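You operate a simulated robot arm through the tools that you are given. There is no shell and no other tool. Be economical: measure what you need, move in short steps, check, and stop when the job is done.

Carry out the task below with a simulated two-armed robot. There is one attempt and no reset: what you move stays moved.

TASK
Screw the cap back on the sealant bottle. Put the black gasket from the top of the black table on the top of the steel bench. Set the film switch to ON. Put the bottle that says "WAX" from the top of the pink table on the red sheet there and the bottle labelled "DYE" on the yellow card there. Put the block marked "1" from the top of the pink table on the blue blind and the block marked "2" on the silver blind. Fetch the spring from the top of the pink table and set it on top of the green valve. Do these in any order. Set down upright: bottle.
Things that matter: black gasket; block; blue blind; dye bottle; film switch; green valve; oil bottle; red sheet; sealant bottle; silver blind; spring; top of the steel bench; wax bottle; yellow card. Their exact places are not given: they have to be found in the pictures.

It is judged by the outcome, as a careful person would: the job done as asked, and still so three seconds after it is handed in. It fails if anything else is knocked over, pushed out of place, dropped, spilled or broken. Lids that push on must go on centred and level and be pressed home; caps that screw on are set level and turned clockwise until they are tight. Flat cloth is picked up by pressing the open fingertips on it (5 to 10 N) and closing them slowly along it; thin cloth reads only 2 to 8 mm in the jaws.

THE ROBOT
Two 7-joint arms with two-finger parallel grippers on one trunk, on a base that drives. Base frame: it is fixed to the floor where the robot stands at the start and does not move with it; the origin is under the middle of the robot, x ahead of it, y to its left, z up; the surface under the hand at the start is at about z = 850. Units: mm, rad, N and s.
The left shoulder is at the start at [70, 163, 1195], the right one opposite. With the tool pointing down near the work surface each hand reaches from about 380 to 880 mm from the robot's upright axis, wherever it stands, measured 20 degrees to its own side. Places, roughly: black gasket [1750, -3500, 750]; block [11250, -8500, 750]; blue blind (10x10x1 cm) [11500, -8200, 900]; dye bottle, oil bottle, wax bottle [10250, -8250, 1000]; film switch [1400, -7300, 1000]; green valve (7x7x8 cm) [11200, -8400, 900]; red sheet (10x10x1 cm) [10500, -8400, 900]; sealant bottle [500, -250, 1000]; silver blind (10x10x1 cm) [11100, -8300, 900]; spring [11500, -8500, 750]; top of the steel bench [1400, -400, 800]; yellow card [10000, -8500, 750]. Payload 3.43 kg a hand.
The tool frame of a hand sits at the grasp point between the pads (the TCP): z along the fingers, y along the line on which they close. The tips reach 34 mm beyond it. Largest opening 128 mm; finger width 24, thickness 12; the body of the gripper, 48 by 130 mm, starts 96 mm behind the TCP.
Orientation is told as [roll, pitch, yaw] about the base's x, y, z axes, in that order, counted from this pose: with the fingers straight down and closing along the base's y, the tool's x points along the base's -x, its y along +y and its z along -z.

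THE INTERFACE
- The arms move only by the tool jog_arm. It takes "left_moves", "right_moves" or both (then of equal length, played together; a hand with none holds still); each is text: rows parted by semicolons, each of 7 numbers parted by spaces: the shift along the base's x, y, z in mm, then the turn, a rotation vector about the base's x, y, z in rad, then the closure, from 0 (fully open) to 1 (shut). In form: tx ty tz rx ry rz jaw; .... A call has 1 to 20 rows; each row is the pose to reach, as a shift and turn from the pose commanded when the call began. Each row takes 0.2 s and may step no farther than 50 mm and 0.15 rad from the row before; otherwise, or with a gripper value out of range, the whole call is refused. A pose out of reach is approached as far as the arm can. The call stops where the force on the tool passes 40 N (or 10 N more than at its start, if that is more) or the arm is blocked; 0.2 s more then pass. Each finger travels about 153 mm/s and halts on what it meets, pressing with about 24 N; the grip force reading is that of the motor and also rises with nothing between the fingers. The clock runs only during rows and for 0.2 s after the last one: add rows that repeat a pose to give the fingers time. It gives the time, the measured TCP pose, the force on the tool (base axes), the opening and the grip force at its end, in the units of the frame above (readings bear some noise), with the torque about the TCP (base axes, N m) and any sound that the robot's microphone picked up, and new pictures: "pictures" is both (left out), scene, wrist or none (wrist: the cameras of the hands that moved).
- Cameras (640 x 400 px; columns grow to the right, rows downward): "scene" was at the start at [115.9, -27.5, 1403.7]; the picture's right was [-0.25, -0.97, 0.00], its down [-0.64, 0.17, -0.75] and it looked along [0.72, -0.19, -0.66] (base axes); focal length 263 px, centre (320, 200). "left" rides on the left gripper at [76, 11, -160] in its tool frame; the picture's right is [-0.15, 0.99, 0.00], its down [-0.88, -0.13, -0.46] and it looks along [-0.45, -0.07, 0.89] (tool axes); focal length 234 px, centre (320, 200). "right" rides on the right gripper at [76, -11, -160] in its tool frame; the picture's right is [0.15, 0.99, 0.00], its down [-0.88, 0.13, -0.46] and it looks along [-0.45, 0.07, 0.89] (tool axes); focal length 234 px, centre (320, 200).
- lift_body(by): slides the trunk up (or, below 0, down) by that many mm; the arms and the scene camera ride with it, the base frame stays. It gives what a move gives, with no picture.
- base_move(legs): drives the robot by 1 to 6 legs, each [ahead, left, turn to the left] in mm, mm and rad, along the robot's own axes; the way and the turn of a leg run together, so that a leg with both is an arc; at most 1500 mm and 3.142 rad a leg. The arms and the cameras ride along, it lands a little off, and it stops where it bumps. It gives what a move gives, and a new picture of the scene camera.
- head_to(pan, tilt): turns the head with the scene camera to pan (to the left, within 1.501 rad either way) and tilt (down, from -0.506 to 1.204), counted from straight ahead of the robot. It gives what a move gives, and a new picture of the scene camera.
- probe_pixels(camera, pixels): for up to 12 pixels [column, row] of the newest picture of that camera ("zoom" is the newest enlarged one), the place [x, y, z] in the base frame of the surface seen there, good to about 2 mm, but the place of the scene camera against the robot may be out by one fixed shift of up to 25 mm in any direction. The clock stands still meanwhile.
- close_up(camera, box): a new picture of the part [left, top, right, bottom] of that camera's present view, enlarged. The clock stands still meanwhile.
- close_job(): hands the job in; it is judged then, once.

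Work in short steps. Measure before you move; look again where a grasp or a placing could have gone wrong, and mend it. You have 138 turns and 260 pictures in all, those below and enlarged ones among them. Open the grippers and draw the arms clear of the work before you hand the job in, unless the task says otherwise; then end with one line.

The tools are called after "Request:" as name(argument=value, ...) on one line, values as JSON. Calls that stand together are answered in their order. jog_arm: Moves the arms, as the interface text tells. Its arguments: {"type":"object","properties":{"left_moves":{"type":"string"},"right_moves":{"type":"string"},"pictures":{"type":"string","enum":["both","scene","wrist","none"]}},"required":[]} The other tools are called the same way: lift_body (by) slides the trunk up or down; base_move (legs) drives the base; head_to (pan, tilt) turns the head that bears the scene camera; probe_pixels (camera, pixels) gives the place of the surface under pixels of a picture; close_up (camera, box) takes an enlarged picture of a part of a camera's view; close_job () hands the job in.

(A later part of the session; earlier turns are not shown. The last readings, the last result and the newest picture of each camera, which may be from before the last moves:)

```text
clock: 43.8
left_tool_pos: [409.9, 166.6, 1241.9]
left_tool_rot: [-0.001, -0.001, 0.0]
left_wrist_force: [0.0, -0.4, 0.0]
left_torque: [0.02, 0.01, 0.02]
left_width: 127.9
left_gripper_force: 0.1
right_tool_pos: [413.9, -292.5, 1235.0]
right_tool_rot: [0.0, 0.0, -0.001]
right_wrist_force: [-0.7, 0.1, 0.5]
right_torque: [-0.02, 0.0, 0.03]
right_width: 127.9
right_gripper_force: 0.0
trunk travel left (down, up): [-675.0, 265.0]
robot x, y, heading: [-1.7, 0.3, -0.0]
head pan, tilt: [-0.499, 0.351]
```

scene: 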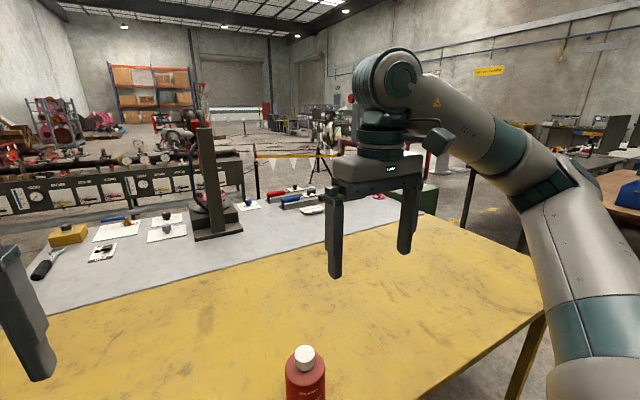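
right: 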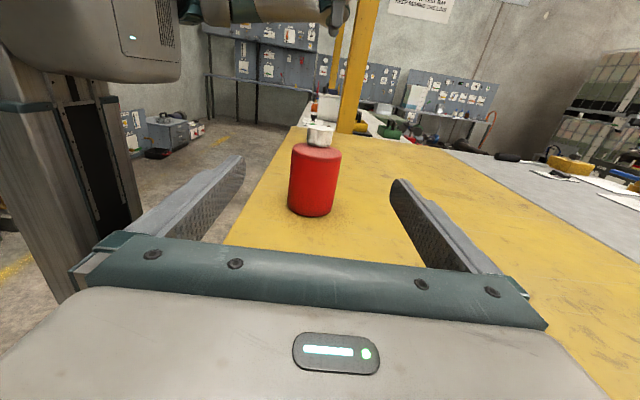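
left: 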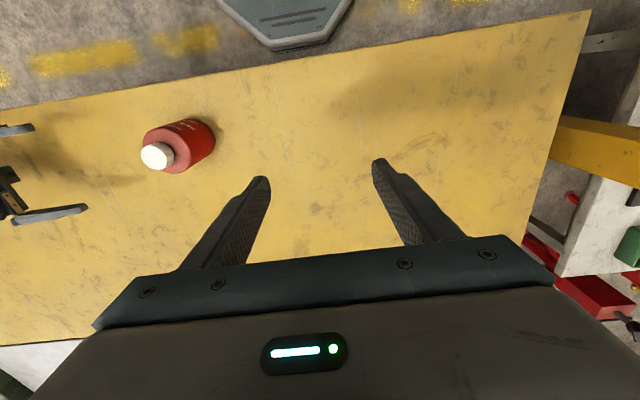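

The aisle runs along -y to the right. I probe the grey bench (is it the steel bench?) and the tables along the aisle.

Request:
probe_pixels(camera="scene", pixels=[[270, 225], [60, 285], [420, 210], [540, 320], [330, 190], [380, 200], [640, 215], [640, 190], [460, 205], [590, 160], [215, 210], [310, 240]])

Request:
base_move(legs=[[-250, 0, 0], [0, 0, -1.5]])

Request:
head_to(pan=0, tilt=0.35)

```text
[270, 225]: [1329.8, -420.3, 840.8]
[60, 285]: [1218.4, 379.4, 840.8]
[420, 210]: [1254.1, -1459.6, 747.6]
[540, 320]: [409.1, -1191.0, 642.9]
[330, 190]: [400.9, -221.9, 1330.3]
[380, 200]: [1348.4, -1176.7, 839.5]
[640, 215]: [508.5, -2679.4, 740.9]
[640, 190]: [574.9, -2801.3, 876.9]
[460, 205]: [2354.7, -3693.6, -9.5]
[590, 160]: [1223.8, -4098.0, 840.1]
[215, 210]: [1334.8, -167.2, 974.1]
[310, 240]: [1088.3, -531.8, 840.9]
```

```text
clock: 49.3
left_tool_pos: [-55.8, -398.5, 1241.1]
left_tool_rot: [0.0, -0.001, -1.505]
left_wrist_force: [0.2, 0.3, 0.2]
left_torque: [0.0, 0.02, 0.01]
left_width: 127.9
left_gripper_force: 0.1
right_tool_pos: [-513.7, -430.9, 1235.7]
right_tool_rot: [0.0, 0.001, -1.504]
right_wrist_force: [1.0, -0.3, 0.8]
right_torque: [0.02, 0.02, 0.01]
right_width: 128.0
right_gripper_force: 0.0
trunk travel left (down, up): [-675.0, 265.0]
robot x, y, heading: [-245.2, 2.1, -1.506]
head pan, tilt: [-0.499, 0.351]
```

scene: 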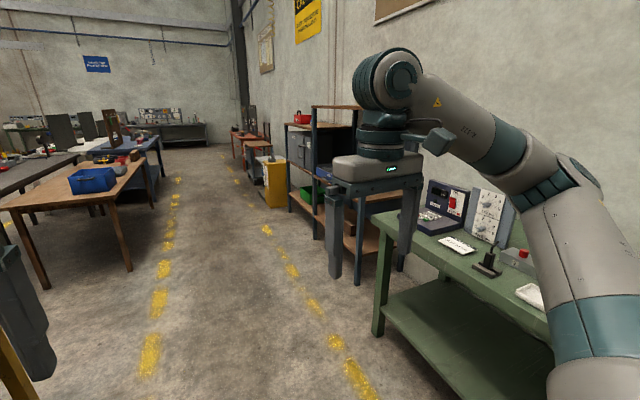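

```text
clock: 50.2
left_tool_pos: [-54.7, -398.6, 1242.2]
left_tool_rot: [0.0, -0.001, -1.505]
left_wrist_force: [0.1, -0.6, 0.4]
left_torque: [0.0, 0.0, -0.01]
left_width: 127.9
left_gripper_force: 0.0
right_tool_pos: [-513.2, -431.6, 1234.1]
right_tool_rot: [0.0, 0.0, -1.506]
right_wrist_force: [-0.1, 0.2, -0.8]
right_torque: [0.02, 0.01, -0.01]
right_width: 128.1
right_gripper_force: 0.1
trunk travel left (down, up): [-675.0, 265.0]
robot x, y, heading: [-246.5, -0.9, -1.506]
head pan, tilt: [0.0, 0.351]
```

scene: 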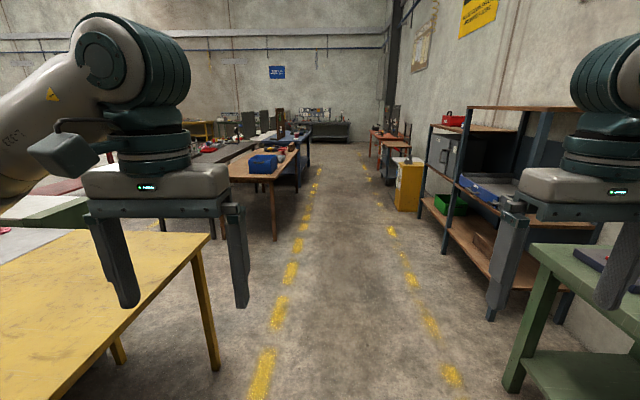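

The aisle ahead is clear. I probe the table edges on both sides for clearance.

Request:
probe_pixels(camera="scene", pixels=[[290, 272], [275, 232], [298, 150], [311, 132], [396, 205], [408, 165], [375, 150], [430, 190], [490, 320], [220, 150], [210, 160], [350, 130]])

Request:
close_up(camera="scene", box=[180, 90, 420, 240])

```text
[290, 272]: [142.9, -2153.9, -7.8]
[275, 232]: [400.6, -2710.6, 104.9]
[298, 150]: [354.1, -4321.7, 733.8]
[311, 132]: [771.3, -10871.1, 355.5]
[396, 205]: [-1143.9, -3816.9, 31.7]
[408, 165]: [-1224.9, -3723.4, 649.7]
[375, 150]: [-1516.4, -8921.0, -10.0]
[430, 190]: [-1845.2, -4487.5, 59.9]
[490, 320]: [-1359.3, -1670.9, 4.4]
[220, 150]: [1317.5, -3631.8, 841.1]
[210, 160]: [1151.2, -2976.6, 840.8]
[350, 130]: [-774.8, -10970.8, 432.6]
```

```text
2.67 times, centred on (300, 165) of scene
```

zoom: 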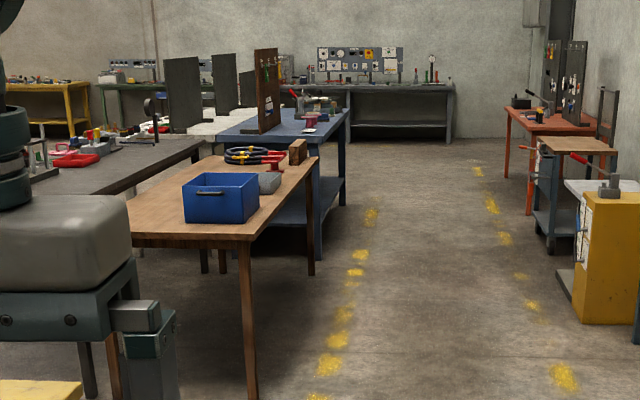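

The black table lies behind the wooden one. I drive to the cross gap near y=-1850 and face +x to look through it.

Request:
base_move(legs=[[1500, 0, 0], [350, 0, 0], [0, 0, 1.5]])

Request:
head_to(pan=-0.5, tilt=0.3)

Request:
head_to(pan=0.2, tilt=0.3)

```text
clock: 63.2
left_tool_pos: [212.0, -1704.8, 1241.1]
left_tool_rot: [-0.001, -0.001, -0.073]
left_wrist_force: [-0.7, -1.0, -0.5]
left_torque: [-0.03, 0.01, -0.03]
left_width: 128.1
left_gripper_force: 0.1
right_tool_pos: [181.8, -2163.5, 1235.3]
right_tool_rot: [-0.003, -0.002, -0.07]
right_wrist_force: [0.0, 0.3, -0.1]
right_torque: [-0.01, -0.03, 0.01]
right_width: 128.1
right_gripper_force: 0.0
trunk travel left (down, up): [-675.0, 265.0]
robot x, y, heading: [-210.8, -1840.0, -0.072]
head pan, tilt: [0.0, 0.351]
```

scene: 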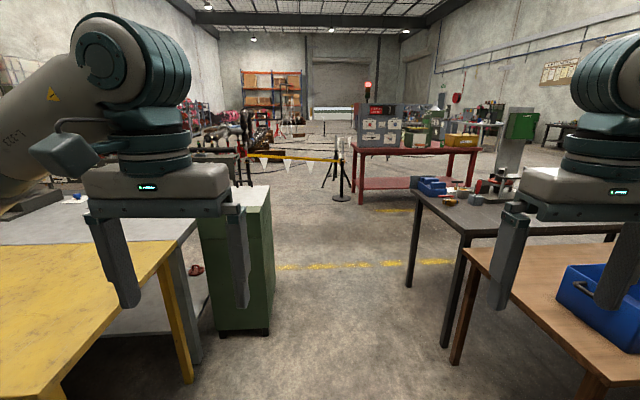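

```text
clock: 64.1
left_tool_pos: [211.6, -1704.6, 1241.6]
left_tool_rot: [0.0, -0.001, -0.071]
left_wrist_force: [-0.6, 0.2, 0.1]
left_torque: [-0.01, 0.01, 0.01]
left_width: 127.8
left_gripper_force: 0.1
right_tool_pos: [182.9, -2163.1, 1235.0]
right_tool_rot: [0.002, 0.001, -0.071]
right_wrist_force: [-0.5, -0.5, 0.6]
right_torque: [0.0, -0.01, -0.01]
right_width: 128.0
right_gripper_force: 0.0
trunk travel left (down, up): [-675.0, 265.0]
robot x, y, heading: [-211.2, -1841.4, -0.069]
head pan, tilt: [-0.499, 0.3]
```

scene: 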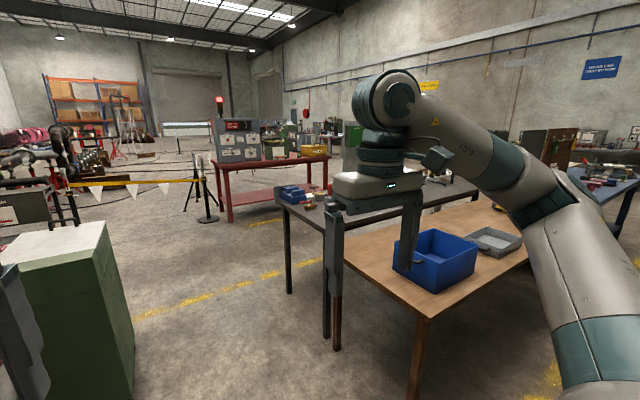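

```text
clock: 65.2
left_tool_pos: [210.9, -1703.7, 1241.6]
left_tool_rot: [0.0, 0.001, -0.071]
left_wrist_force: [0.2, -0.3, 0.7]
left_torque: [0.0, 0.02, -0.01]
left_width: 128.3
left_gripper_force: 0.0
right_tool_pos: [181.9, -2162.9, 1235.8]
right_tool_rot: [-0.001, 0.0, -0.071]
right_wrist_force: [0.6, 0.4, 0.8]
right_torque: [0.01, 0.0, 0.02]
right_width: 127.8
right_gripper_force: 0.0
trunk travel left (down, up): [-675.0, 265.0]
robot x, y, heading: [-212.4, -1839.5, -0.076]
head pan, tilt: [0.201, 0.3]
```

scene: 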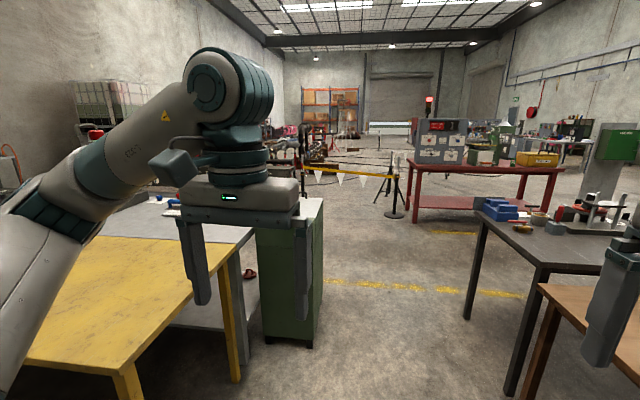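

I probe the gap width: cabinet corner, black table legs, and features beyond.

Request:
probe_pixels(camera="scene", pixels=[[318, 335], [468, 315], [510, 390], [430, 288], [395, 215], [478, 205], [545, 290], [410, 215], [250, 275], [270, 340], [550, 180], [320, 215]])

```text
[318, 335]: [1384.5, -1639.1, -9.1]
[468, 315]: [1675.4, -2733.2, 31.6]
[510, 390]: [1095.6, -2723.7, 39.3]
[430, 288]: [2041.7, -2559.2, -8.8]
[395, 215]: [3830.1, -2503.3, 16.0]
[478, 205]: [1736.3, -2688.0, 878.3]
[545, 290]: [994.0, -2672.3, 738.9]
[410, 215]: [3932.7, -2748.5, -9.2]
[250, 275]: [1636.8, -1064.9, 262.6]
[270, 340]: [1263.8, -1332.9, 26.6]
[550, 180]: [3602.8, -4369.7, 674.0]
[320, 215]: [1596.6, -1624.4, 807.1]
```

The gap between cabinet (y≈-1640) and black table (y≈-2690) is about 1 m. I drive through the middle to the far aisle at x≈2300 and face -y.

Request:
base_move(legs=[[0, 0, -0.05], [1500, 0, 0], [1030, 0, 0], [0, 0, -1.447]])

Request:
head_to(pan=-0.6, tilt=0.5)

```text
clock: 81.1
left_tool_pos: [2463.7, -2456.2, 1241.7]
left_tool_rot: [0.002, -0.001, -1.451]
left_wrist_force: [0.1, -0.3, -0.5]
left_torque: [0.0, -0.06, -0.01]
left_width: 128.0
left_gripper_force: 0.0
right_tool_pos: [2008.5, -2514.5, 1234.4]
right_tool_rot: [-0.001, 0.0, -1.452]
right_wrist_force: [-0.4, 0.7, -0.8]
right_torque: [-0.01, -0.01, -0.02]
right_width: 128.0
right_gripper_force: 0.1
trunk travel left (down, up): [-675.0, 265.0]
robot x, y, heading: [2249.7, -2068.0, -1.454]
head pan, tilt: [0.201, 0.3]
```

scene: 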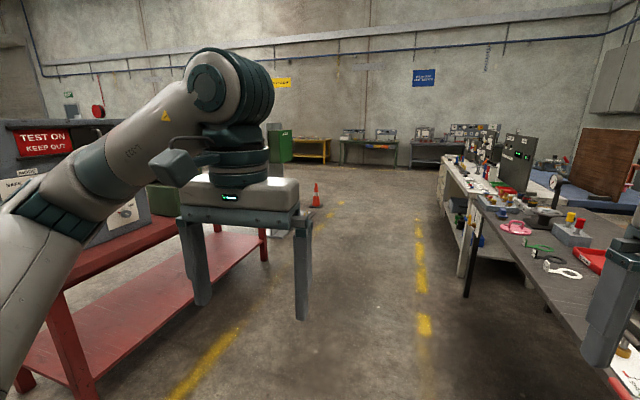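

```text
clock: 82.2
left_tool_pos: [2464.8, -2455.9, 1241.0]
left_tool_rot: [0.0, 0.0, -1.451]
left_wrist_force: [0.0, -0.6, 0.6]
left_torque: [0.0, -0.01, -0.04]
left_width: 127.9
left_gripper_force: 0.1
right_tool_pos: [2007.8, -2514.8, 1234.7]
right_tool_rot: [-0.001, 0.002, -1.451]
right_wrist_force: [0.2, -0.1, -0.5]
right_torque: [-0.01, 0.0, 0.02]
right_width: 128.3
right_gripper_force: 0.0
trunk travel left (down, up): [-675.0, 265.0]
robot x, y, heading: [2250.4, -2068.0, -1.451]
head pan, tilt: [-0.6, 0.499]
```

scene: 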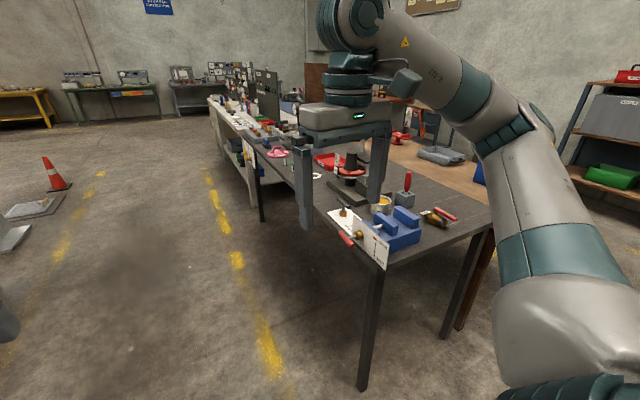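

I drive along the aisle beside the table and turn to face it.

Request:
base_move(legs=[[1400, 50, 0], [0, 0, -1.69]])

Request:
head_to(pan=0, tilt=0.65)

```text
clock: 93.2
left_tool_pos: [2048.5, -3617.7, 1240.9]
left_tool_rot: [0.0, -0.001, 3.139]
left_wrist_force: [-0.4, 0.3, 0.9]
left_torque: [0.0, -0.01, 0.0]
left_width: 128.0
left_gripper_force: 0.1
right_tool_pos: [2046.2, -3159.2, 1235.2]
right_tool_rot: [0.001, 0.0, 3.141]
right_wrist_force: [1.1, 0.0, 0.4]
right_torque: [0.01, 0.01, 0.01]
right_width: 128.0
right_gripper_force: 0.0
trunk travel left (down, up): [-675.0, 265.0]
robot x, y, heading: [2456.7, -3450.9, 3.14]
head pan, tilt: [-0.6, 0.499]
```

scene: 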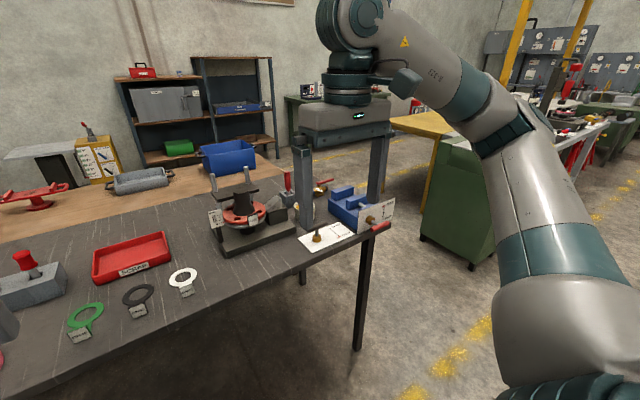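

```text
clock: 94.2
left_tool_pos: [2048.4, -3618.1, 1241.7]
left_tool_rot: [0.0, 0.0, 3.14]
left_wrist_force: [0.0, 0.4, 1.3]
left_torque: [-0.02, 0.01, 0.01]
left_width: 128.1
left_gripper_force: 0.0
right_tool_pos: [2046.6, -3159.6, 1235.7]
right_tool_rot: [0.0, -0.001, 3.141]
right_wrist_force: [0.1, 1.3, -0.1]
right_torque: [0.0, 0.0, 0.02]
right_width: 127.9
right_gripper_force: 0.2
trunk travel left (down, up): [-675.0, 265.0]
robot x, y, heading: [2461.2, -3453.3, 3.14]
head pan, tilt: [0.0, 0.649]
```

scene: 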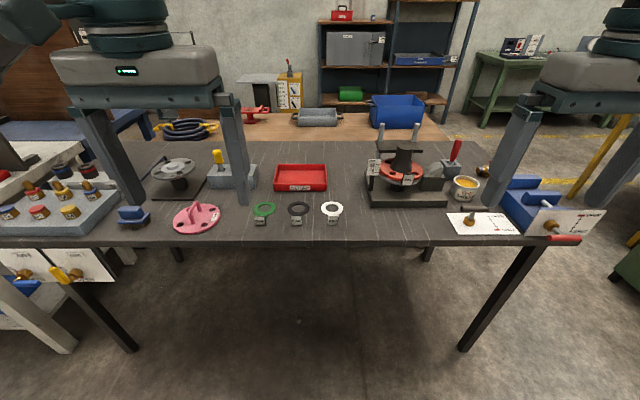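

The black gasket lies at (299,209), between green and white ones. I enlarge it and probe.

Request:
close_up(camera="scene", box=[240, 190, 360, 240])

Request:
probe_pixels(camera="zoom", pixels=[[266, 95], [312, 72], [358, 98], [312, 115], [312, 138], [312, 165], [310, 95], [210, 140], [420, 150], [312, 210]])

Request:
probe_pixels(camera="scene", pixels=[[300, 241], [320, 100], [300, 189], [197, 218], [400, 200]])

```text
5.33 times, centred on (300, 215) of scene
```

zoom: 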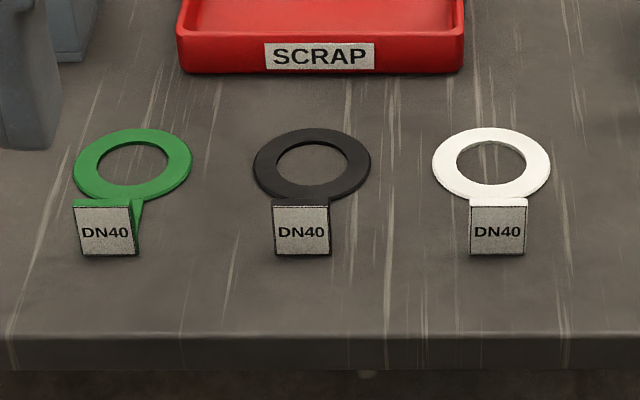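

```text
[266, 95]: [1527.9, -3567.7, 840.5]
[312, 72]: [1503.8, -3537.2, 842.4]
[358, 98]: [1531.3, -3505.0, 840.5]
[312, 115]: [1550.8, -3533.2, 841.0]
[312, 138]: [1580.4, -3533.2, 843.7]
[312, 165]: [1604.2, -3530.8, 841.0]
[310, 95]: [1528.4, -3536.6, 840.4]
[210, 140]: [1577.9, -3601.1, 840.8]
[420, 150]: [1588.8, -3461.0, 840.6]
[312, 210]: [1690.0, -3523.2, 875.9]
```

```text
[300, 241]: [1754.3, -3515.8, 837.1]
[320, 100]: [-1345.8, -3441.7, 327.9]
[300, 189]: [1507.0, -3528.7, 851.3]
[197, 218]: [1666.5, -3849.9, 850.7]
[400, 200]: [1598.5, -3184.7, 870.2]
```

The gasket has an upright DN40 tag I can pinch. I probe the tag in detail and drive 170 mm closer.

Request:
probe_pixels(camera="zoom", pixels=[[302, 208], [302, 250], [276, 230], [326, 230], [312, 190], [312, 135], [258, 165], [366, 165], [302, 275], [302, 199]])

Request:
base_move(legs=[[170, 0, 0]])

```text
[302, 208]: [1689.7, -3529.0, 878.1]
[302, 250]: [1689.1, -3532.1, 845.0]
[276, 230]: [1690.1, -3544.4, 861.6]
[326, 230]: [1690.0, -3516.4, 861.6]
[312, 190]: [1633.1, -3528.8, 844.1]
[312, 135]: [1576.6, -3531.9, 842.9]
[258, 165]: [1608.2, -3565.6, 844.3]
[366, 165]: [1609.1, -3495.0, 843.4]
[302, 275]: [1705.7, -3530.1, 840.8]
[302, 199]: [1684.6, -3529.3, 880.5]
```

```text
clock: 95.7
left_tool_pos: [1880.0, -3618.6, 1241.4]
left_tool_rot: [-0.001, 0.0, -3.139]
left_wrist_force: [0.3, 0.0, 0.1]
left_torque: [0.01, 0.01, 0.02]
left_width: 128.1
left_gripper_force: 0.1
right_tool_pos: [1876.3, -3160.3, 1235.7]
right_tool_rot: [0.0, -0.002, -3.141]
right_wrist_force: [-0.3, -0.5, 0.0]
right_torque: [-0.02, 0.0, 0.03]
right_width: 128.2
right_gripper_force: 0.0
trunk travel left (down, up): [-675.0, 265.0]
robot x, y, heading: [2289.9, -3454.1, -3.139]
head pan, tilt: [0.0, 0.649]
```

scene: 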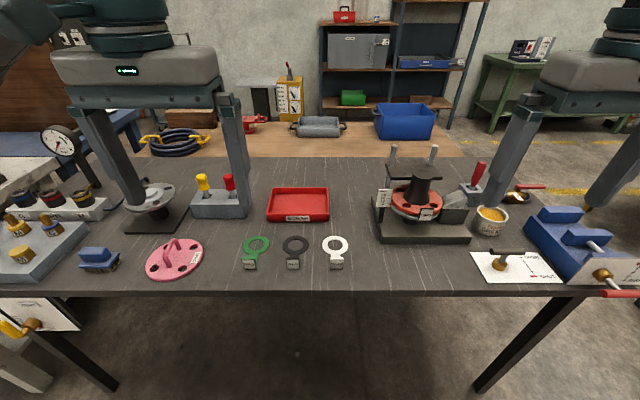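

Correcting for the camera shift seen earlier, the tag is near (1677,-3539), thin along x. I move the left hand above it while turning 90°, to close along x.

Request:
jog_arm(left_moves="-18 7 -20 0 0 0.143 0;-37 14 -40 0 0 0.286 0;-55 21 -60 0 0 0.428 0;-74 28 -80 0 0 0.571 0;-92 36 -100 0 0 0.714 0;-110 43 -120 0 0 0.857 0;-128 50 -145 0 0 1.0 0;-147 57 -170 0 0 1.142 0;-165 64 -195 0 0 1.285 0;-184 71 -220 0 0 1.428 0;-203 80 -241 0 0 1.571 0;-203 80 -241 0 0 1.571 0")

```text
clock: 98.3
left_tool_pos: [1677.3, -3541.5, 1001.6]
left_tool_rot: [0.0, 0.001, -1.568]
left_wrist_force: [0.6, 0.1, -0.2]
left_torque: [0.0, 0.0, 0.03]
left_width: 128.3
left_gripper_force: 0.0
right_tool_pos: [1875.8, -3159.9, 1235.8]
right_tool_rot: [0.001, 0.0, -3.142]
right_wrist_force: [0.4, 0.2, -0.1]
right_torque: [0.05, 0.03, -0.01]
right_width: 128.0
right_gripper_force: 0.1
trunk travel left (down, up): [-675.0, 265.0]
robot x, y, heading: [2291.1, -3457.0, -3.141]
head pan, tilt: [0.0, 0.649]
```

scene: 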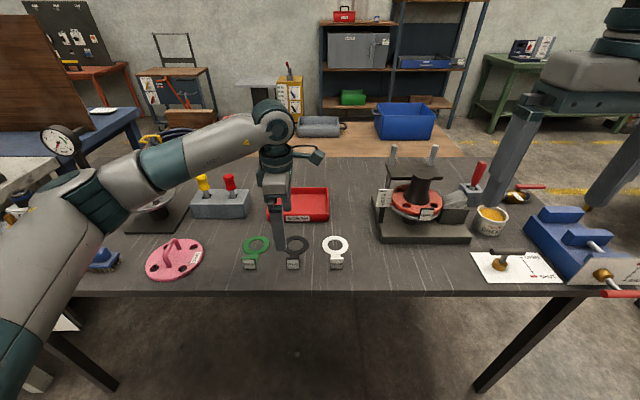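
left: 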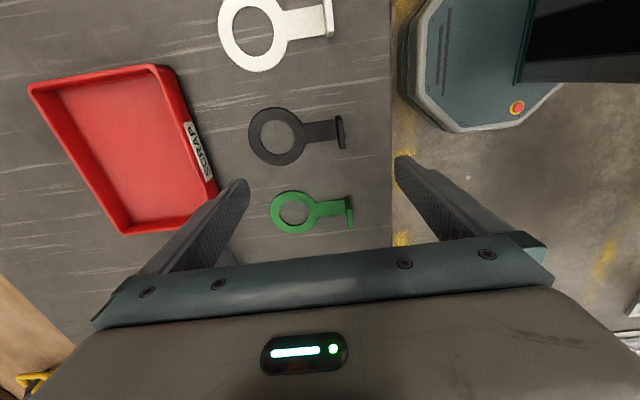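

The tag is at (340,132) in the left view. I probe it.

Request:
probe_pixels(camera="left", pixels=[[340, 118], [340, 132], [341, 147], [335, 132], [345, 132], [320, 131], [276, 136], [310, 170], [345, 122], [336, 146]])

Request:
close_up(camera="left", box=[230, 90, 390, 190])

```text
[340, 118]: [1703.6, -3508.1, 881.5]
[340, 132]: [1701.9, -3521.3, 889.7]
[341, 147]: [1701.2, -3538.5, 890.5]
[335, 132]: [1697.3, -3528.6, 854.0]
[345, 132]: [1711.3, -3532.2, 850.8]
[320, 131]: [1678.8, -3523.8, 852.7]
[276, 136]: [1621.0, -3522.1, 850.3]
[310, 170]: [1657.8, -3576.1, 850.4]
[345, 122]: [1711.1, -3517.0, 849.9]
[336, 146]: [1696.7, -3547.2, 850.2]
```

```text
4.00 times, centred on (310, 140) of left
```

zoom: 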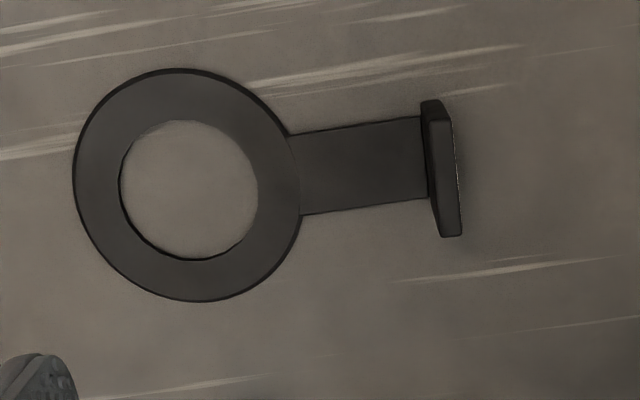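

The plate is at (1702,-3524), top 890, 6 mm thick. I align, lower to TCP z≈894 and close along x.

Request:
jog_arm(left_moves="12 9 0 0 0 0 0.3;24 17.5 0 0 0 0 0.6;24 17.5 -30 0 0 0 0.6;24 17.5 -60 0 0 0 0.6;24 17.5 -85 0 0 0 0.6;24 17.5 -100 0 0 0 0.6;24 17.5 -107 0 0 0 0.6;24 17.5 -107 0 0 0 0.75;24 17.5 -107 0 0 0 0.85;24 17.5 -107 0 0 0 0.95;24 17.5 -107 0 0 0 1;24 17.5 -107 0 0 0 1")

```text
clock: 100.9
left_tool_pos: [1700.5, -3520.6, 892.7]
left_tool_rot: [0.0, 0.001, -1.569]
left_wrist_force: [-0.5, -0.2, 0.4]
left_torque: [0.0, -0.02, -0.02]
left_width: 5.7
left_gripper_force: 24.4
right_tool_pos: [1876.2, -3160.6, 1235.8]
right_tool_rot: [0.0, -0.001, -3.141]
right_wrist_force: [0.0, 0.7, -0.7]
right_torque: [0.02, 0.01, 0.0]
right_width: 128.1
right_gripper_force: 0.0
trunk travel left (down, up): [-675.0, 265.0]
robot x, y, heading: [2290.5, -3454.9, -3.146]
head pan, tilt: [0.0, 0.649]
```

scene: 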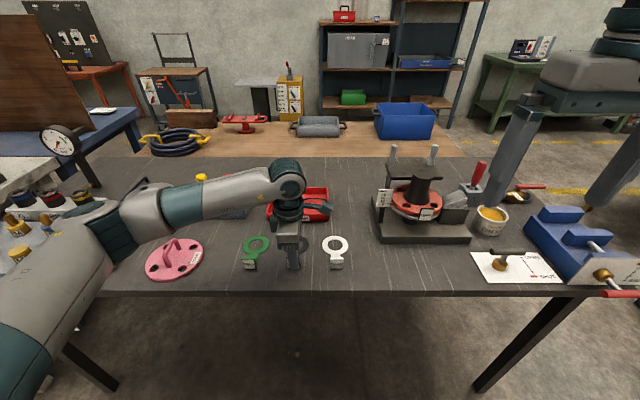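
left: 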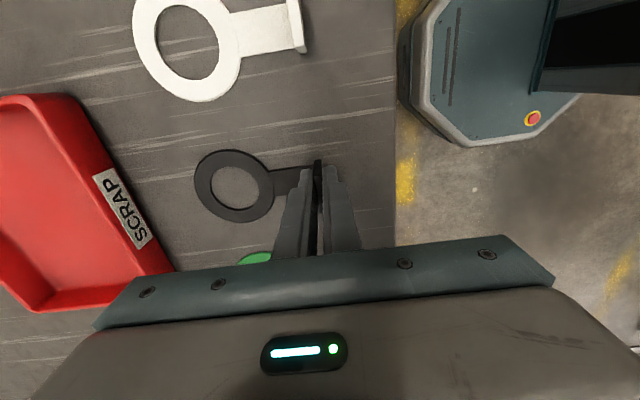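

The tag is gripped (5.7 mm). I lift straight up and draw back.

Request:
jog_arm(left_moves="0 0 15 0 0 0 1;0 0 40 0 0 0 1;0 0 80 0 0 0 1;0 0 120 0 0 0 1;0 0 160 0 0 0 1;0 0 200 0 0 0 1;0 0 240 0 0 0 1;20 -10 270 0 0 0 1;60 -20 290 0 0 0 1;100 -40 300 0 0 0 1;140 -60 300 0 0 0 1;180 -80 300 0 0 0 1;180 -80 300 0 0 0 1")

```text
clock: 103.7
left_tool_pos: [1881.3, -3602.5, 1191.9]
left_tool_rot: [-0.001, -0.001, -1.569]
left_wrist_force: [-0.2, 0.4, 0.2]
left_torque: [-0.03, -0.05, -0.02]
left_width: 5.7
left_gripper_force: 23.8
right_tool_pos: [1874.4, -3159.6, 1235.2]
right_tool_rot: [0.002, 0.0, -3.142]
right_wrist_force: [0.2, -0.8, 0.0]
right_torque: [-0.02, 0.0, 0.0]
right_width: 127.9
right_gripper_force: 0.0
trunk travel left (down, up): [-675.0, 265.0]
robot x, y, heading: [2291.3, -3451.4, -3.14]
head pan, tilt: [0.0, 0.649]
```

scene: 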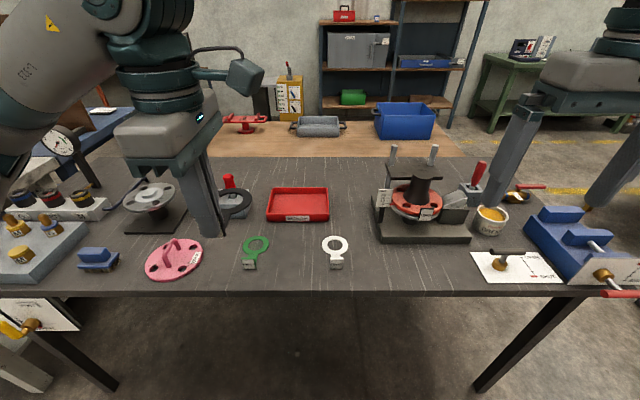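
left: 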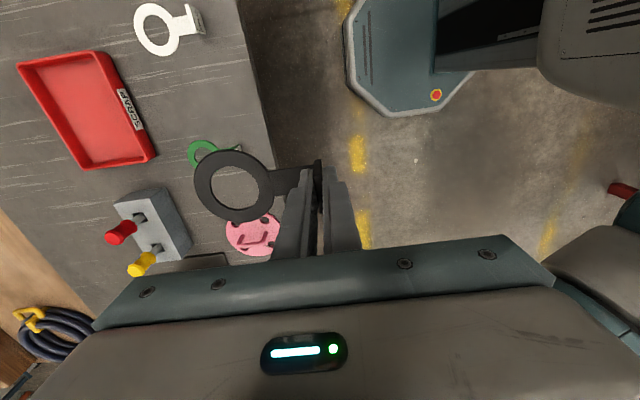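

The gasket is secure. I back off and slide to the right (+y) toward the bench, then look that way.

Request:
base_move(legs=[[-130, 0, 0], [0, -1500, 0]])

Request:
head_to(pan=-1.1, tilt=0.35)

```text
clock: 112.0
left_tool_pos: [2017.0, -2094.8, 1192.7]
left_tool_rot: [0.001, -0.001, -1.579]
left_wrist_force: [0.8, -0.5, -0.4]
left_torque: [0.01, -0.02, 0.04]
left_width: 5.8
left_gripper_force: 24.1
right_tool_pos: [2016.9, -1651.6, 1235.3]
right_tool_rot: [-0.001, 0.0, 3.134]
right_wrist_force: [0.7, 1.1, -0.1]
right_torque: [-0.01, 0.0, 0.01]
right_width: 128.1
right_gripper_force: 0.1
trunk travel left (down, up): [-675.0, 265.0]
robot x, y, heading: [2428.6, -1949.1, 3.13]
head pan, tilt: [0.0, 0.649]
```

scene: 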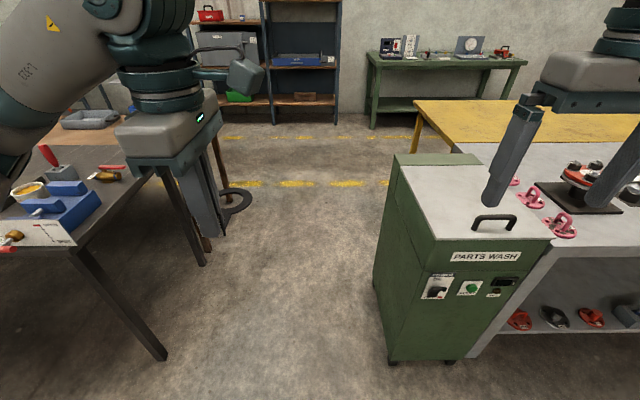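

```text
clock: 113.4
left_tool_pos: [2017.7, -2095.1, 1191.6]
left_tool_rot: [0.0, 0.0, -1.581]
left_wrist_force: [-0.4, 0.3, -0.6]
left_torque: [-0.01, -0.02, -0.04]
left_width: 6.0
left_gripper_force: 24.0
right_tool_pos: [2016.8, -1652.2, 1235.7]
right_tool_rot: [-0.001, 0.0, 3.131]
right_wrist_force: [0.1, 0.6, 1.1]
right_torque: [0.03, 0.02, -0.01]
right_width: 127.9
right_gripper_force: 0.0
trunk travel left (down, up): [-675.0, 265.0]
robot x, y, heading: [2426.1, -1948.0, 3.134]
head pan, tilt: [-1.1, 0.351]
```

scene: 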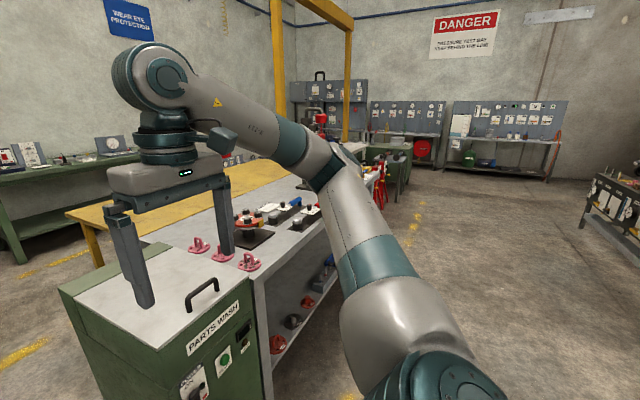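

The aisle beside the bench is clear. I slide another 1200 mm in +y and look at the bench.

Request:
base_move(legs=[[0, -1200, 0]])

Request:
head_to(pan=0.1, tilt=0.6)

```text
clock: 119.4
left_tool_pos: [2038.6, -903.7, 1192.7]
left_tool_rot: [0.001, -0.001, -1.599]
left_wrist_force: [0.2, 0.2, -0.8]
left_torque: [-0.05, 0.0, 0.02]
left_width: 5.6
left_gripper_force: 24.2
right_tool_pos: [2045.4, -462.7, 1235.3]
right_tool_rot: [0.0, -0.001, 3.113]
right_wrist_force: [0.2, -0.3, 0.5]
right_torque: [0.02, 0.04, -0.03]
right_width: 128.0
right_gripper_force: 0.0
trunk travel left (down, up): [-675.0, 265.0]
robot x, y, heading: [2450.7, -768.8, 3.114]
head pan, tilt: [-1.1, 0.351]
```

scene: 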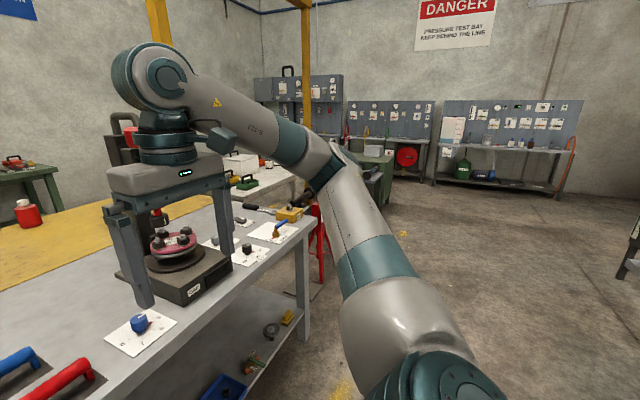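

```text
clock: 120.8
left_tool_pos: [2038.6, -905.2, 1192.8]
left_tool_rot: [0.0, 0.0, -1.597]
left_wrist_force: [-1.0, 0.2, 0.1]
left_torque: [-0.01, 0.01, 0.01]
left_width: 5.9
left_gripper_force: 24.4
right_tool_pos: [2046.5, -462.8, 1234.9]
right_tool_rot: [0.0, -0.001, 3.112]
right_wrist_force: [-0.1, 0.2, 0.6]
right_torque: [0.01, 0.02, -0.02]
right_width: 128.0
right_gripper_force: 0.0
trunk travel left (down, up): [-675.0, 265.0]
robot x, y, heading: [2450.0, -766.3, 3.11]
head pan, tilt: [0.099, 0.6]
```

scene: 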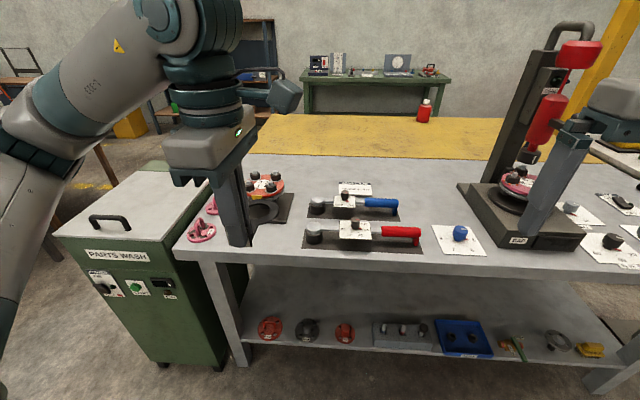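

I look for a free patch: candidates around (430,185) and (275,240).

Request:
probe_pixels(camera="scene", pixels=[[420, 180], [440, 200], [410, 210], [455, 190], [275, 245], [300, 262], [420, 262], [425, 235], [460, 235], [380, 202], [340, 188], [305, 240]])

Request:
close_up(camera="scene", box=[230, 140, 500, 280])

```text
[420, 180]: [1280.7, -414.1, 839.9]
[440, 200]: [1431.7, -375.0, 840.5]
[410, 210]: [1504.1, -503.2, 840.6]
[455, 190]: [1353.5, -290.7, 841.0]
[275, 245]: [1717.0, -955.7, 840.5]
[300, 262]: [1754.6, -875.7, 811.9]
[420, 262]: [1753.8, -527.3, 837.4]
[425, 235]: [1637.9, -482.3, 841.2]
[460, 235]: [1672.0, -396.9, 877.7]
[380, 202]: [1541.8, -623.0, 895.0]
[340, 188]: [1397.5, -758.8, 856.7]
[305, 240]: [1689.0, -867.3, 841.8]
```

```text
2.37 times, centred on (365, 210) of scene
```

zoom: 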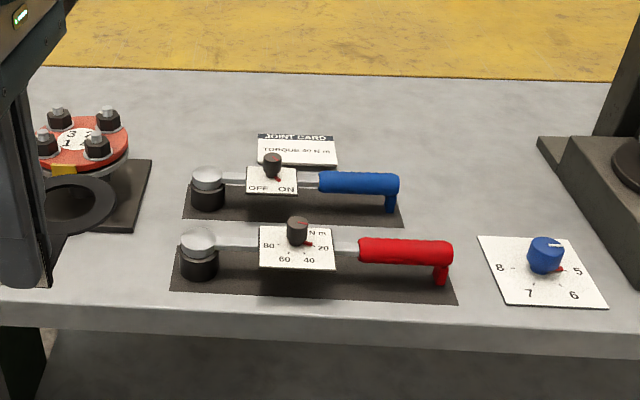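

The free patch is around (1450-1520,-440). I check the press's extents first, since the right hand will come near it.

Request:
probe_pixels(camera="scene", pixels=[[545, 125], [580, 55], [560, 30], [535, 155], [525, 215], [490, 200], [470, 190], [515, 240], [500, 120], [585, 235], [432, 228], [478, 252]])

```text
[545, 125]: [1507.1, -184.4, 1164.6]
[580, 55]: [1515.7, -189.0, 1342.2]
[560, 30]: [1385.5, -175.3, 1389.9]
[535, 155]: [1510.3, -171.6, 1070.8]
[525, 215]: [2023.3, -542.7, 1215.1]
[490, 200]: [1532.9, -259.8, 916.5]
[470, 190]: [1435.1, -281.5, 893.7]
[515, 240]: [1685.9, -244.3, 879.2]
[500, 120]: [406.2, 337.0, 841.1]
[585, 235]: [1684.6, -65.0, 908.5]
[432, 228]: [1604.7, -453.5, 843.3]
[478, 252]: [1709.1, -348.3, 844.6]
```

The press is well clear of the right hand's path. I drive to about (2160,-450).

Request:
base_move(legs=[[280, -310, 0.03]])

```text
clock: 123.3
left_tool_pos: [1773.2, -610.3, 1193.0]
left_tool_rot: [0.0, 0.001, -1.56]
left_wrist_force: [-0.2, 0.1, -0.3]
left_torque: [0.04, -0.02, 0.0]
left_width: 6.2
left_gripper_force: 24.0
right_tool_pos: [1761.5, -167.4, 1235.3]
right_tool_rot: [0.0, -0.001, -3.133]
right_wrist_force: [0.0, -0.1, 0.5]
right_torque: [0.0, 0.04, -0.01]
right_width: 128.1
right_gripper_force: 0.0
trunk travel left (down, up): [-675.0, 265.0]
robot x, y, heading: [2175.6, -456.6, -3.136]
head pan, tilt: [0.099, 0.6]
```

scene: 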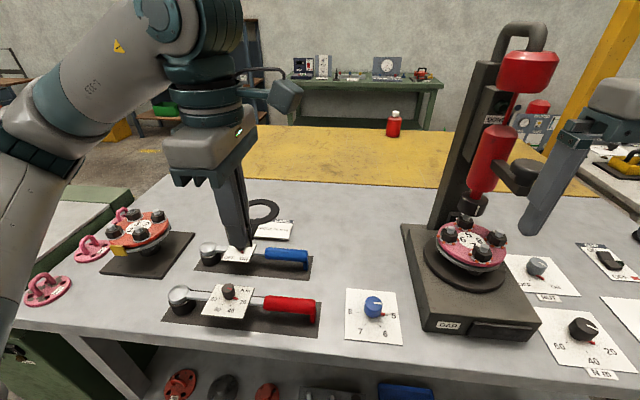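

The free patch is around (355,245) between the wrenches and the press. I probe it.

Request:
probe_pixels(camera="scene", pixels=[[335, 215], [385, 215], [325, 260], [395, 260], [355, 240], [355, 275], [372, 288]])

```text
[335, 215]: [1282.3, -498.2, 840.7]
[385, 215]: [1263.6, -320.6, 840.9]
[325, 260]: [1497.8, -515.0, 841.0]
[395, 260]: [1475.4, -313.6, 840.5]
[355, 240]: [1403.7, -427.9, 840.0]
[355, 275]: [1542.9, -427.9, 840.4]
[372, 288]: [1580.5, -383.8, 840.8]
```

I carry it to (1515,-415) and lower to TCP z≈894, the same surface height as where it was picked.

Request:
jog_arm(left_moves="-37 28 0 0 0 0 1;-74 56 0 0 0 0 1;-111 84 0 0 0 0 1;-148 112 0 0 0 0 1;-185 140 0 0 0 0 1;-222 168 0 0 0 0 1;-258 195 0 0 0 0 1;-258 195 -45 0 0 0 1;-258 195 -90 0 0 0 1;-258 195 -135 0 0 0 1;-258 195 -180 0 0 0 1;-258 195 -220 0 0 0 1;-258 195 -255 0 0 0 1;-258 195 -280 0 0 0 1;-258 195 -290 0 0 0 1;-258 195 -290 0 0 0 1")

```text
clock: 126.7
left_tool_pos: [1514.4, -412.6, 903.0]
left_tool_rot: [-0.002, 0.001, -1.559]
left_wrist_force: [0.3, -1.2, -1.0]
left_torque: [-0.01, -0.01, -0.02]
left_width: 5.7
left_gripper_force: 24.1
right_tool_pos: [1761.8, -166.5, 1236.0]
right_tool_rot: [-0.001, 0.001, -3.132]
right_wrist_force: [-0.6, -0.2, 0.4]
right_torque: [-0.03, 0.02, 0.0]
right_width: 128.1
right_gripper_force: 0.1
trunk travel left (down, up): [-675.0, 265.0]
robot x, y, heading: [2177.6, -453.1, -3.131]
head pan, tilt: [0.099, 0.6]
```

scene: 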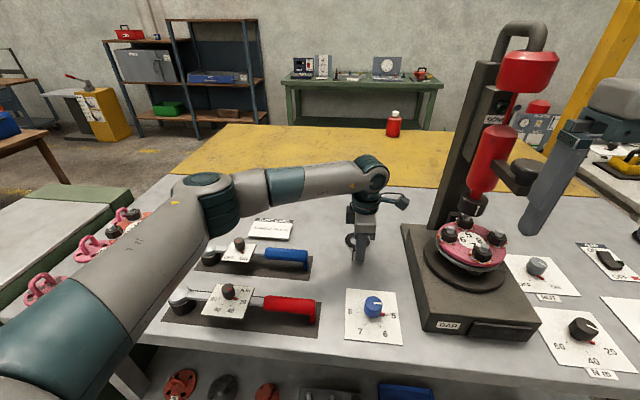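
left: 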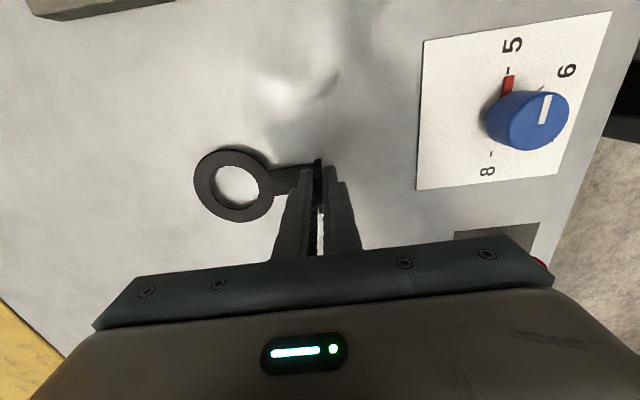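

It hangs about 9 mm above the free bench patch. I lower gently in small steps, release and rise.

Request:
jog_arm(left_moves="0 0 -3 0 0 0 1;0 0 -6 0 0 0 1;0 0 -8 0 0 0 1;0 0 -9.5 0 0 0 1;0 0 -9.5 0 0 0 1;0 0 -9.5 0 0 0 0.93;0 0 -9.5 0 0 0 0.85;0 0 -9.5 0 0 0 0.75;0 0 -9.5 0 0 0 0.65;0 0 10 0 0 0 0.65;0 0 40 0 0 0 0.65;0 0 80 0 0 0 0.6;0 0 120 0 0 0 0.6;0 0 160 0 0 0 0.6")

```text
clock: 129.7
left_tool_pos: [1514.1, -412.7, 1061.7]
left_tool_rot: [-0.001, -0.002, -1.56]
left_wrist_force: [0.4, -0.2, 0.2]
left_torque: [0.02, 0.02, 0.01]
left_width: 51.2
left_gripper_force: 0.1
right_tool_pos: [1764.0, -165.6, 1234.2]
right_tool_rot: [0.0, -0.002, -3.133]
right_wrist_force: [-0.6, -0.5, -0.1]
right_torque: [-0.04, 0.03, -0.01]
right_width: 127.9
right_gripper_force: 0.0
trunk travel left (down, up): [-675.0, 265.0]
robot x, y, heading: [2178.1, -458.8, -3.133]
head pan, tilt: [0.099, 0.6]
```

scene: 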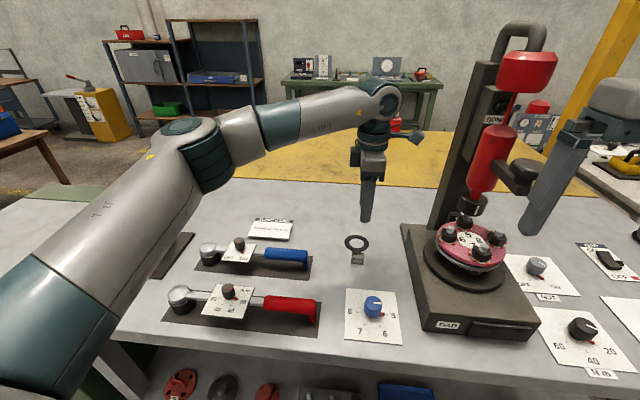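
left: 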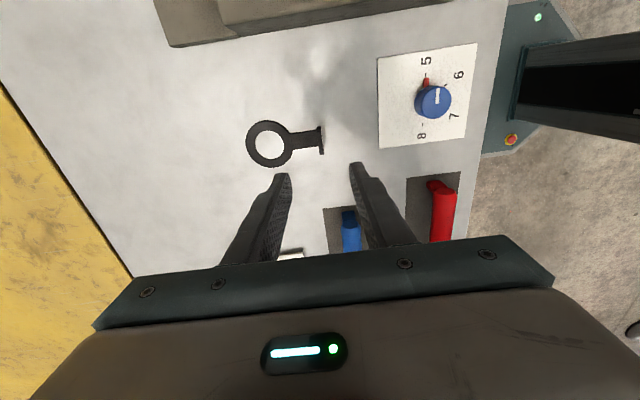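

The gasket is on the bench. I retract the left arm to the carry pose.

Request:
jog_arm(left_moves="0 0 40 0 0 0 0.3;0 0 80 0 0 0 0;0 0 120 0 0 -0.1 0;0 0 160 0 0 -0.24 0;20 -10 180 0 0 -0.38 0;50 -30 180 0 0 -0.52 0;80 -50 180 0 0 -0.66 0;110 -75 180 0 0 -0.8 0;140 -100 180 0 0 -0.94 0;170 -125 180 0 0 -1.08 0;200 -150 180 0 0 -1.22 0;220 -170 180 0 0 -1.36 0;240 -190 180 0 0 -1.5 0;258 -205 180 0 0 -1.571 0", pictures="none")

Request:
base_move(legs=[[-300, 0, 0], [0, 0, 1.57], [1500, 0, 0], [1500, 0, 0]])

Request:
head_to(pan=0, tilt=0.3)

```text
clock: 132.7
left_tool_pos: [1771.5, -619.9, 1244.9]
left_tool_rot: [-0.001, -0.001, -3.135]
left_wrist_force: [0.1, 0.4, 0.3]
left_torque: [0.0, 0.01, -0.01]
left_width: 127.9
left_gripper_force: 0.0
right_tool_pos: [1763.6, -168.7, 1236.1]
right_tool_rot: [0.0, -0.001, -3.132]
right_wrist_force: [-0.3, -0.4, 1.6]
right_torque: [0.04, 0.02, -0.01]
right_width: 127.9
right_gripper_force: 0.1
trunk travel left (down, up): [-675.0, 265.0]
robot x, y, heading: [2178.9, -458.2, -3.136]
head pan, tilt: [0.099, 0.6]
```

```text
clock: 152.7
left_tool_pos: [2739.0, -3845.2, 1243.7]
left_tool_rot: [0.0, 0.001, -1.532]
left_wrist_force: [-0.9, 0.0, -0.4]
left_torque: [0.02, 0.01, -0.03]
left_width: 128.1
left_gripper_force: 0.1
right_tool_pos: [2288.5, -3867.6, 1235.4]
right_tool_rot: [0.001, 0.0, -1.533]
right_wrist_force: [0.0, 0.0, 0.3]
right_torque: [-0.02, 0.0, -0.01]
right_width: 128.0
right_gripper_force: 0.0
trunk travel left (down, up): [-675.0, 265.0]
robot x, y, heading: [2564.0, -3442.6, -1.531]
head pan, tilt: [0.099, 0.6]
```

scene: 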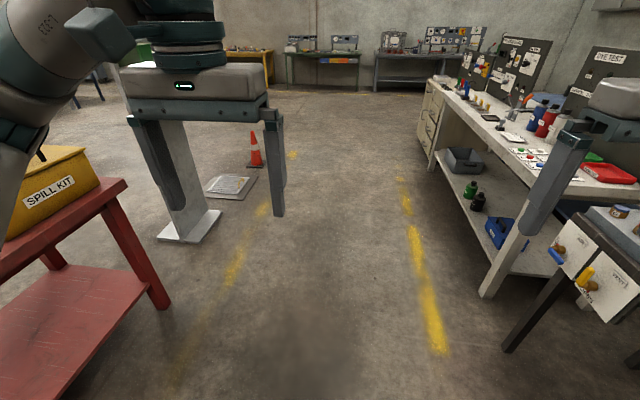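

```text
clock: 153.5
left_tool_pos: [2739.4, -3845.9, 1244.6]
left_tool_rot: [0.0, 0.0, -1.534]
left_wrist_force: [0.2, -0.1, -0.2]
left_torque: [0.03, -0.02, -0.04]
left_width: 128.0
left_gripper_force: 0.1
right_tool_pos: [2288.1, -3868.3, 1235.9]
right_tool_rot: [0.0, 0.0, -1.532]
right_wrist_force: [0.6, -0.1, -0.7]
right_torque: [-0.02, -0.01, -0.01]
right_width: 128.1
right_gripper_force: 0.1
trunk travel left (down, up): [-675.0, 265.0]
robot x, y, heading: [2566.7, -3445.1, -1.53]
head pan, tilt: [0.0, 0.3]
```

scene: 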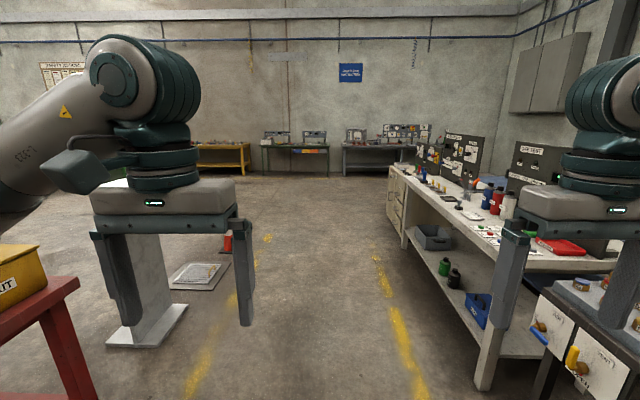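

The white bench on the right has upright panels. I probe the panels and obstacles.

Request:
probe_pixels(camera="scene", pixels=[[465, 150], [430, 155], [535, 160], [150, 325], [75, 290], [400, 250], [390, 180], [500, 290], [215, 270], [180, 320], [408, 130], [300, 135]])

Request:
close_up(camera="scene", box=[380, 100, 580, 225])

```text
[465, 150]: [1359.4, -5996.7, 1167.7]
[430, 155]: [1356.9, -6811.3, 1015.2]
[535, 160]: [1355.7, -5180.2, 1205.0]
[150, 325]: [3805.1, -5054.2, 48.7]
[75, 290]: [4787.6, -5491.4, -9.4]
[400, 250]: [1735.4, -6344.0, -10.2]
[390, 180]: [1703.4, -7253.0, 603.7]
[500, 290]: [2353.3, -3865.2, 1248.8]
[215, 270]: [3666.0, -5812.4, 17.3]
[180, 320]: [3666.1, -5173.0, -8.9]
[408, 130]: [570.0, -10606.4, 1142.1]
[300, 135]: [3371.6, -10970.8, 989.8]
```

```text
3.20 times, centred on (480, 162) of scene
```

zoom: 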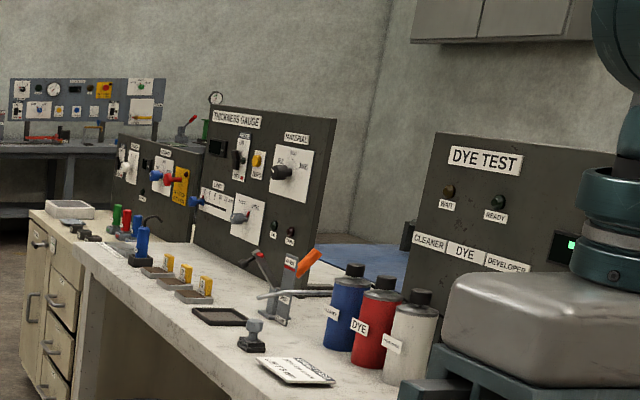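

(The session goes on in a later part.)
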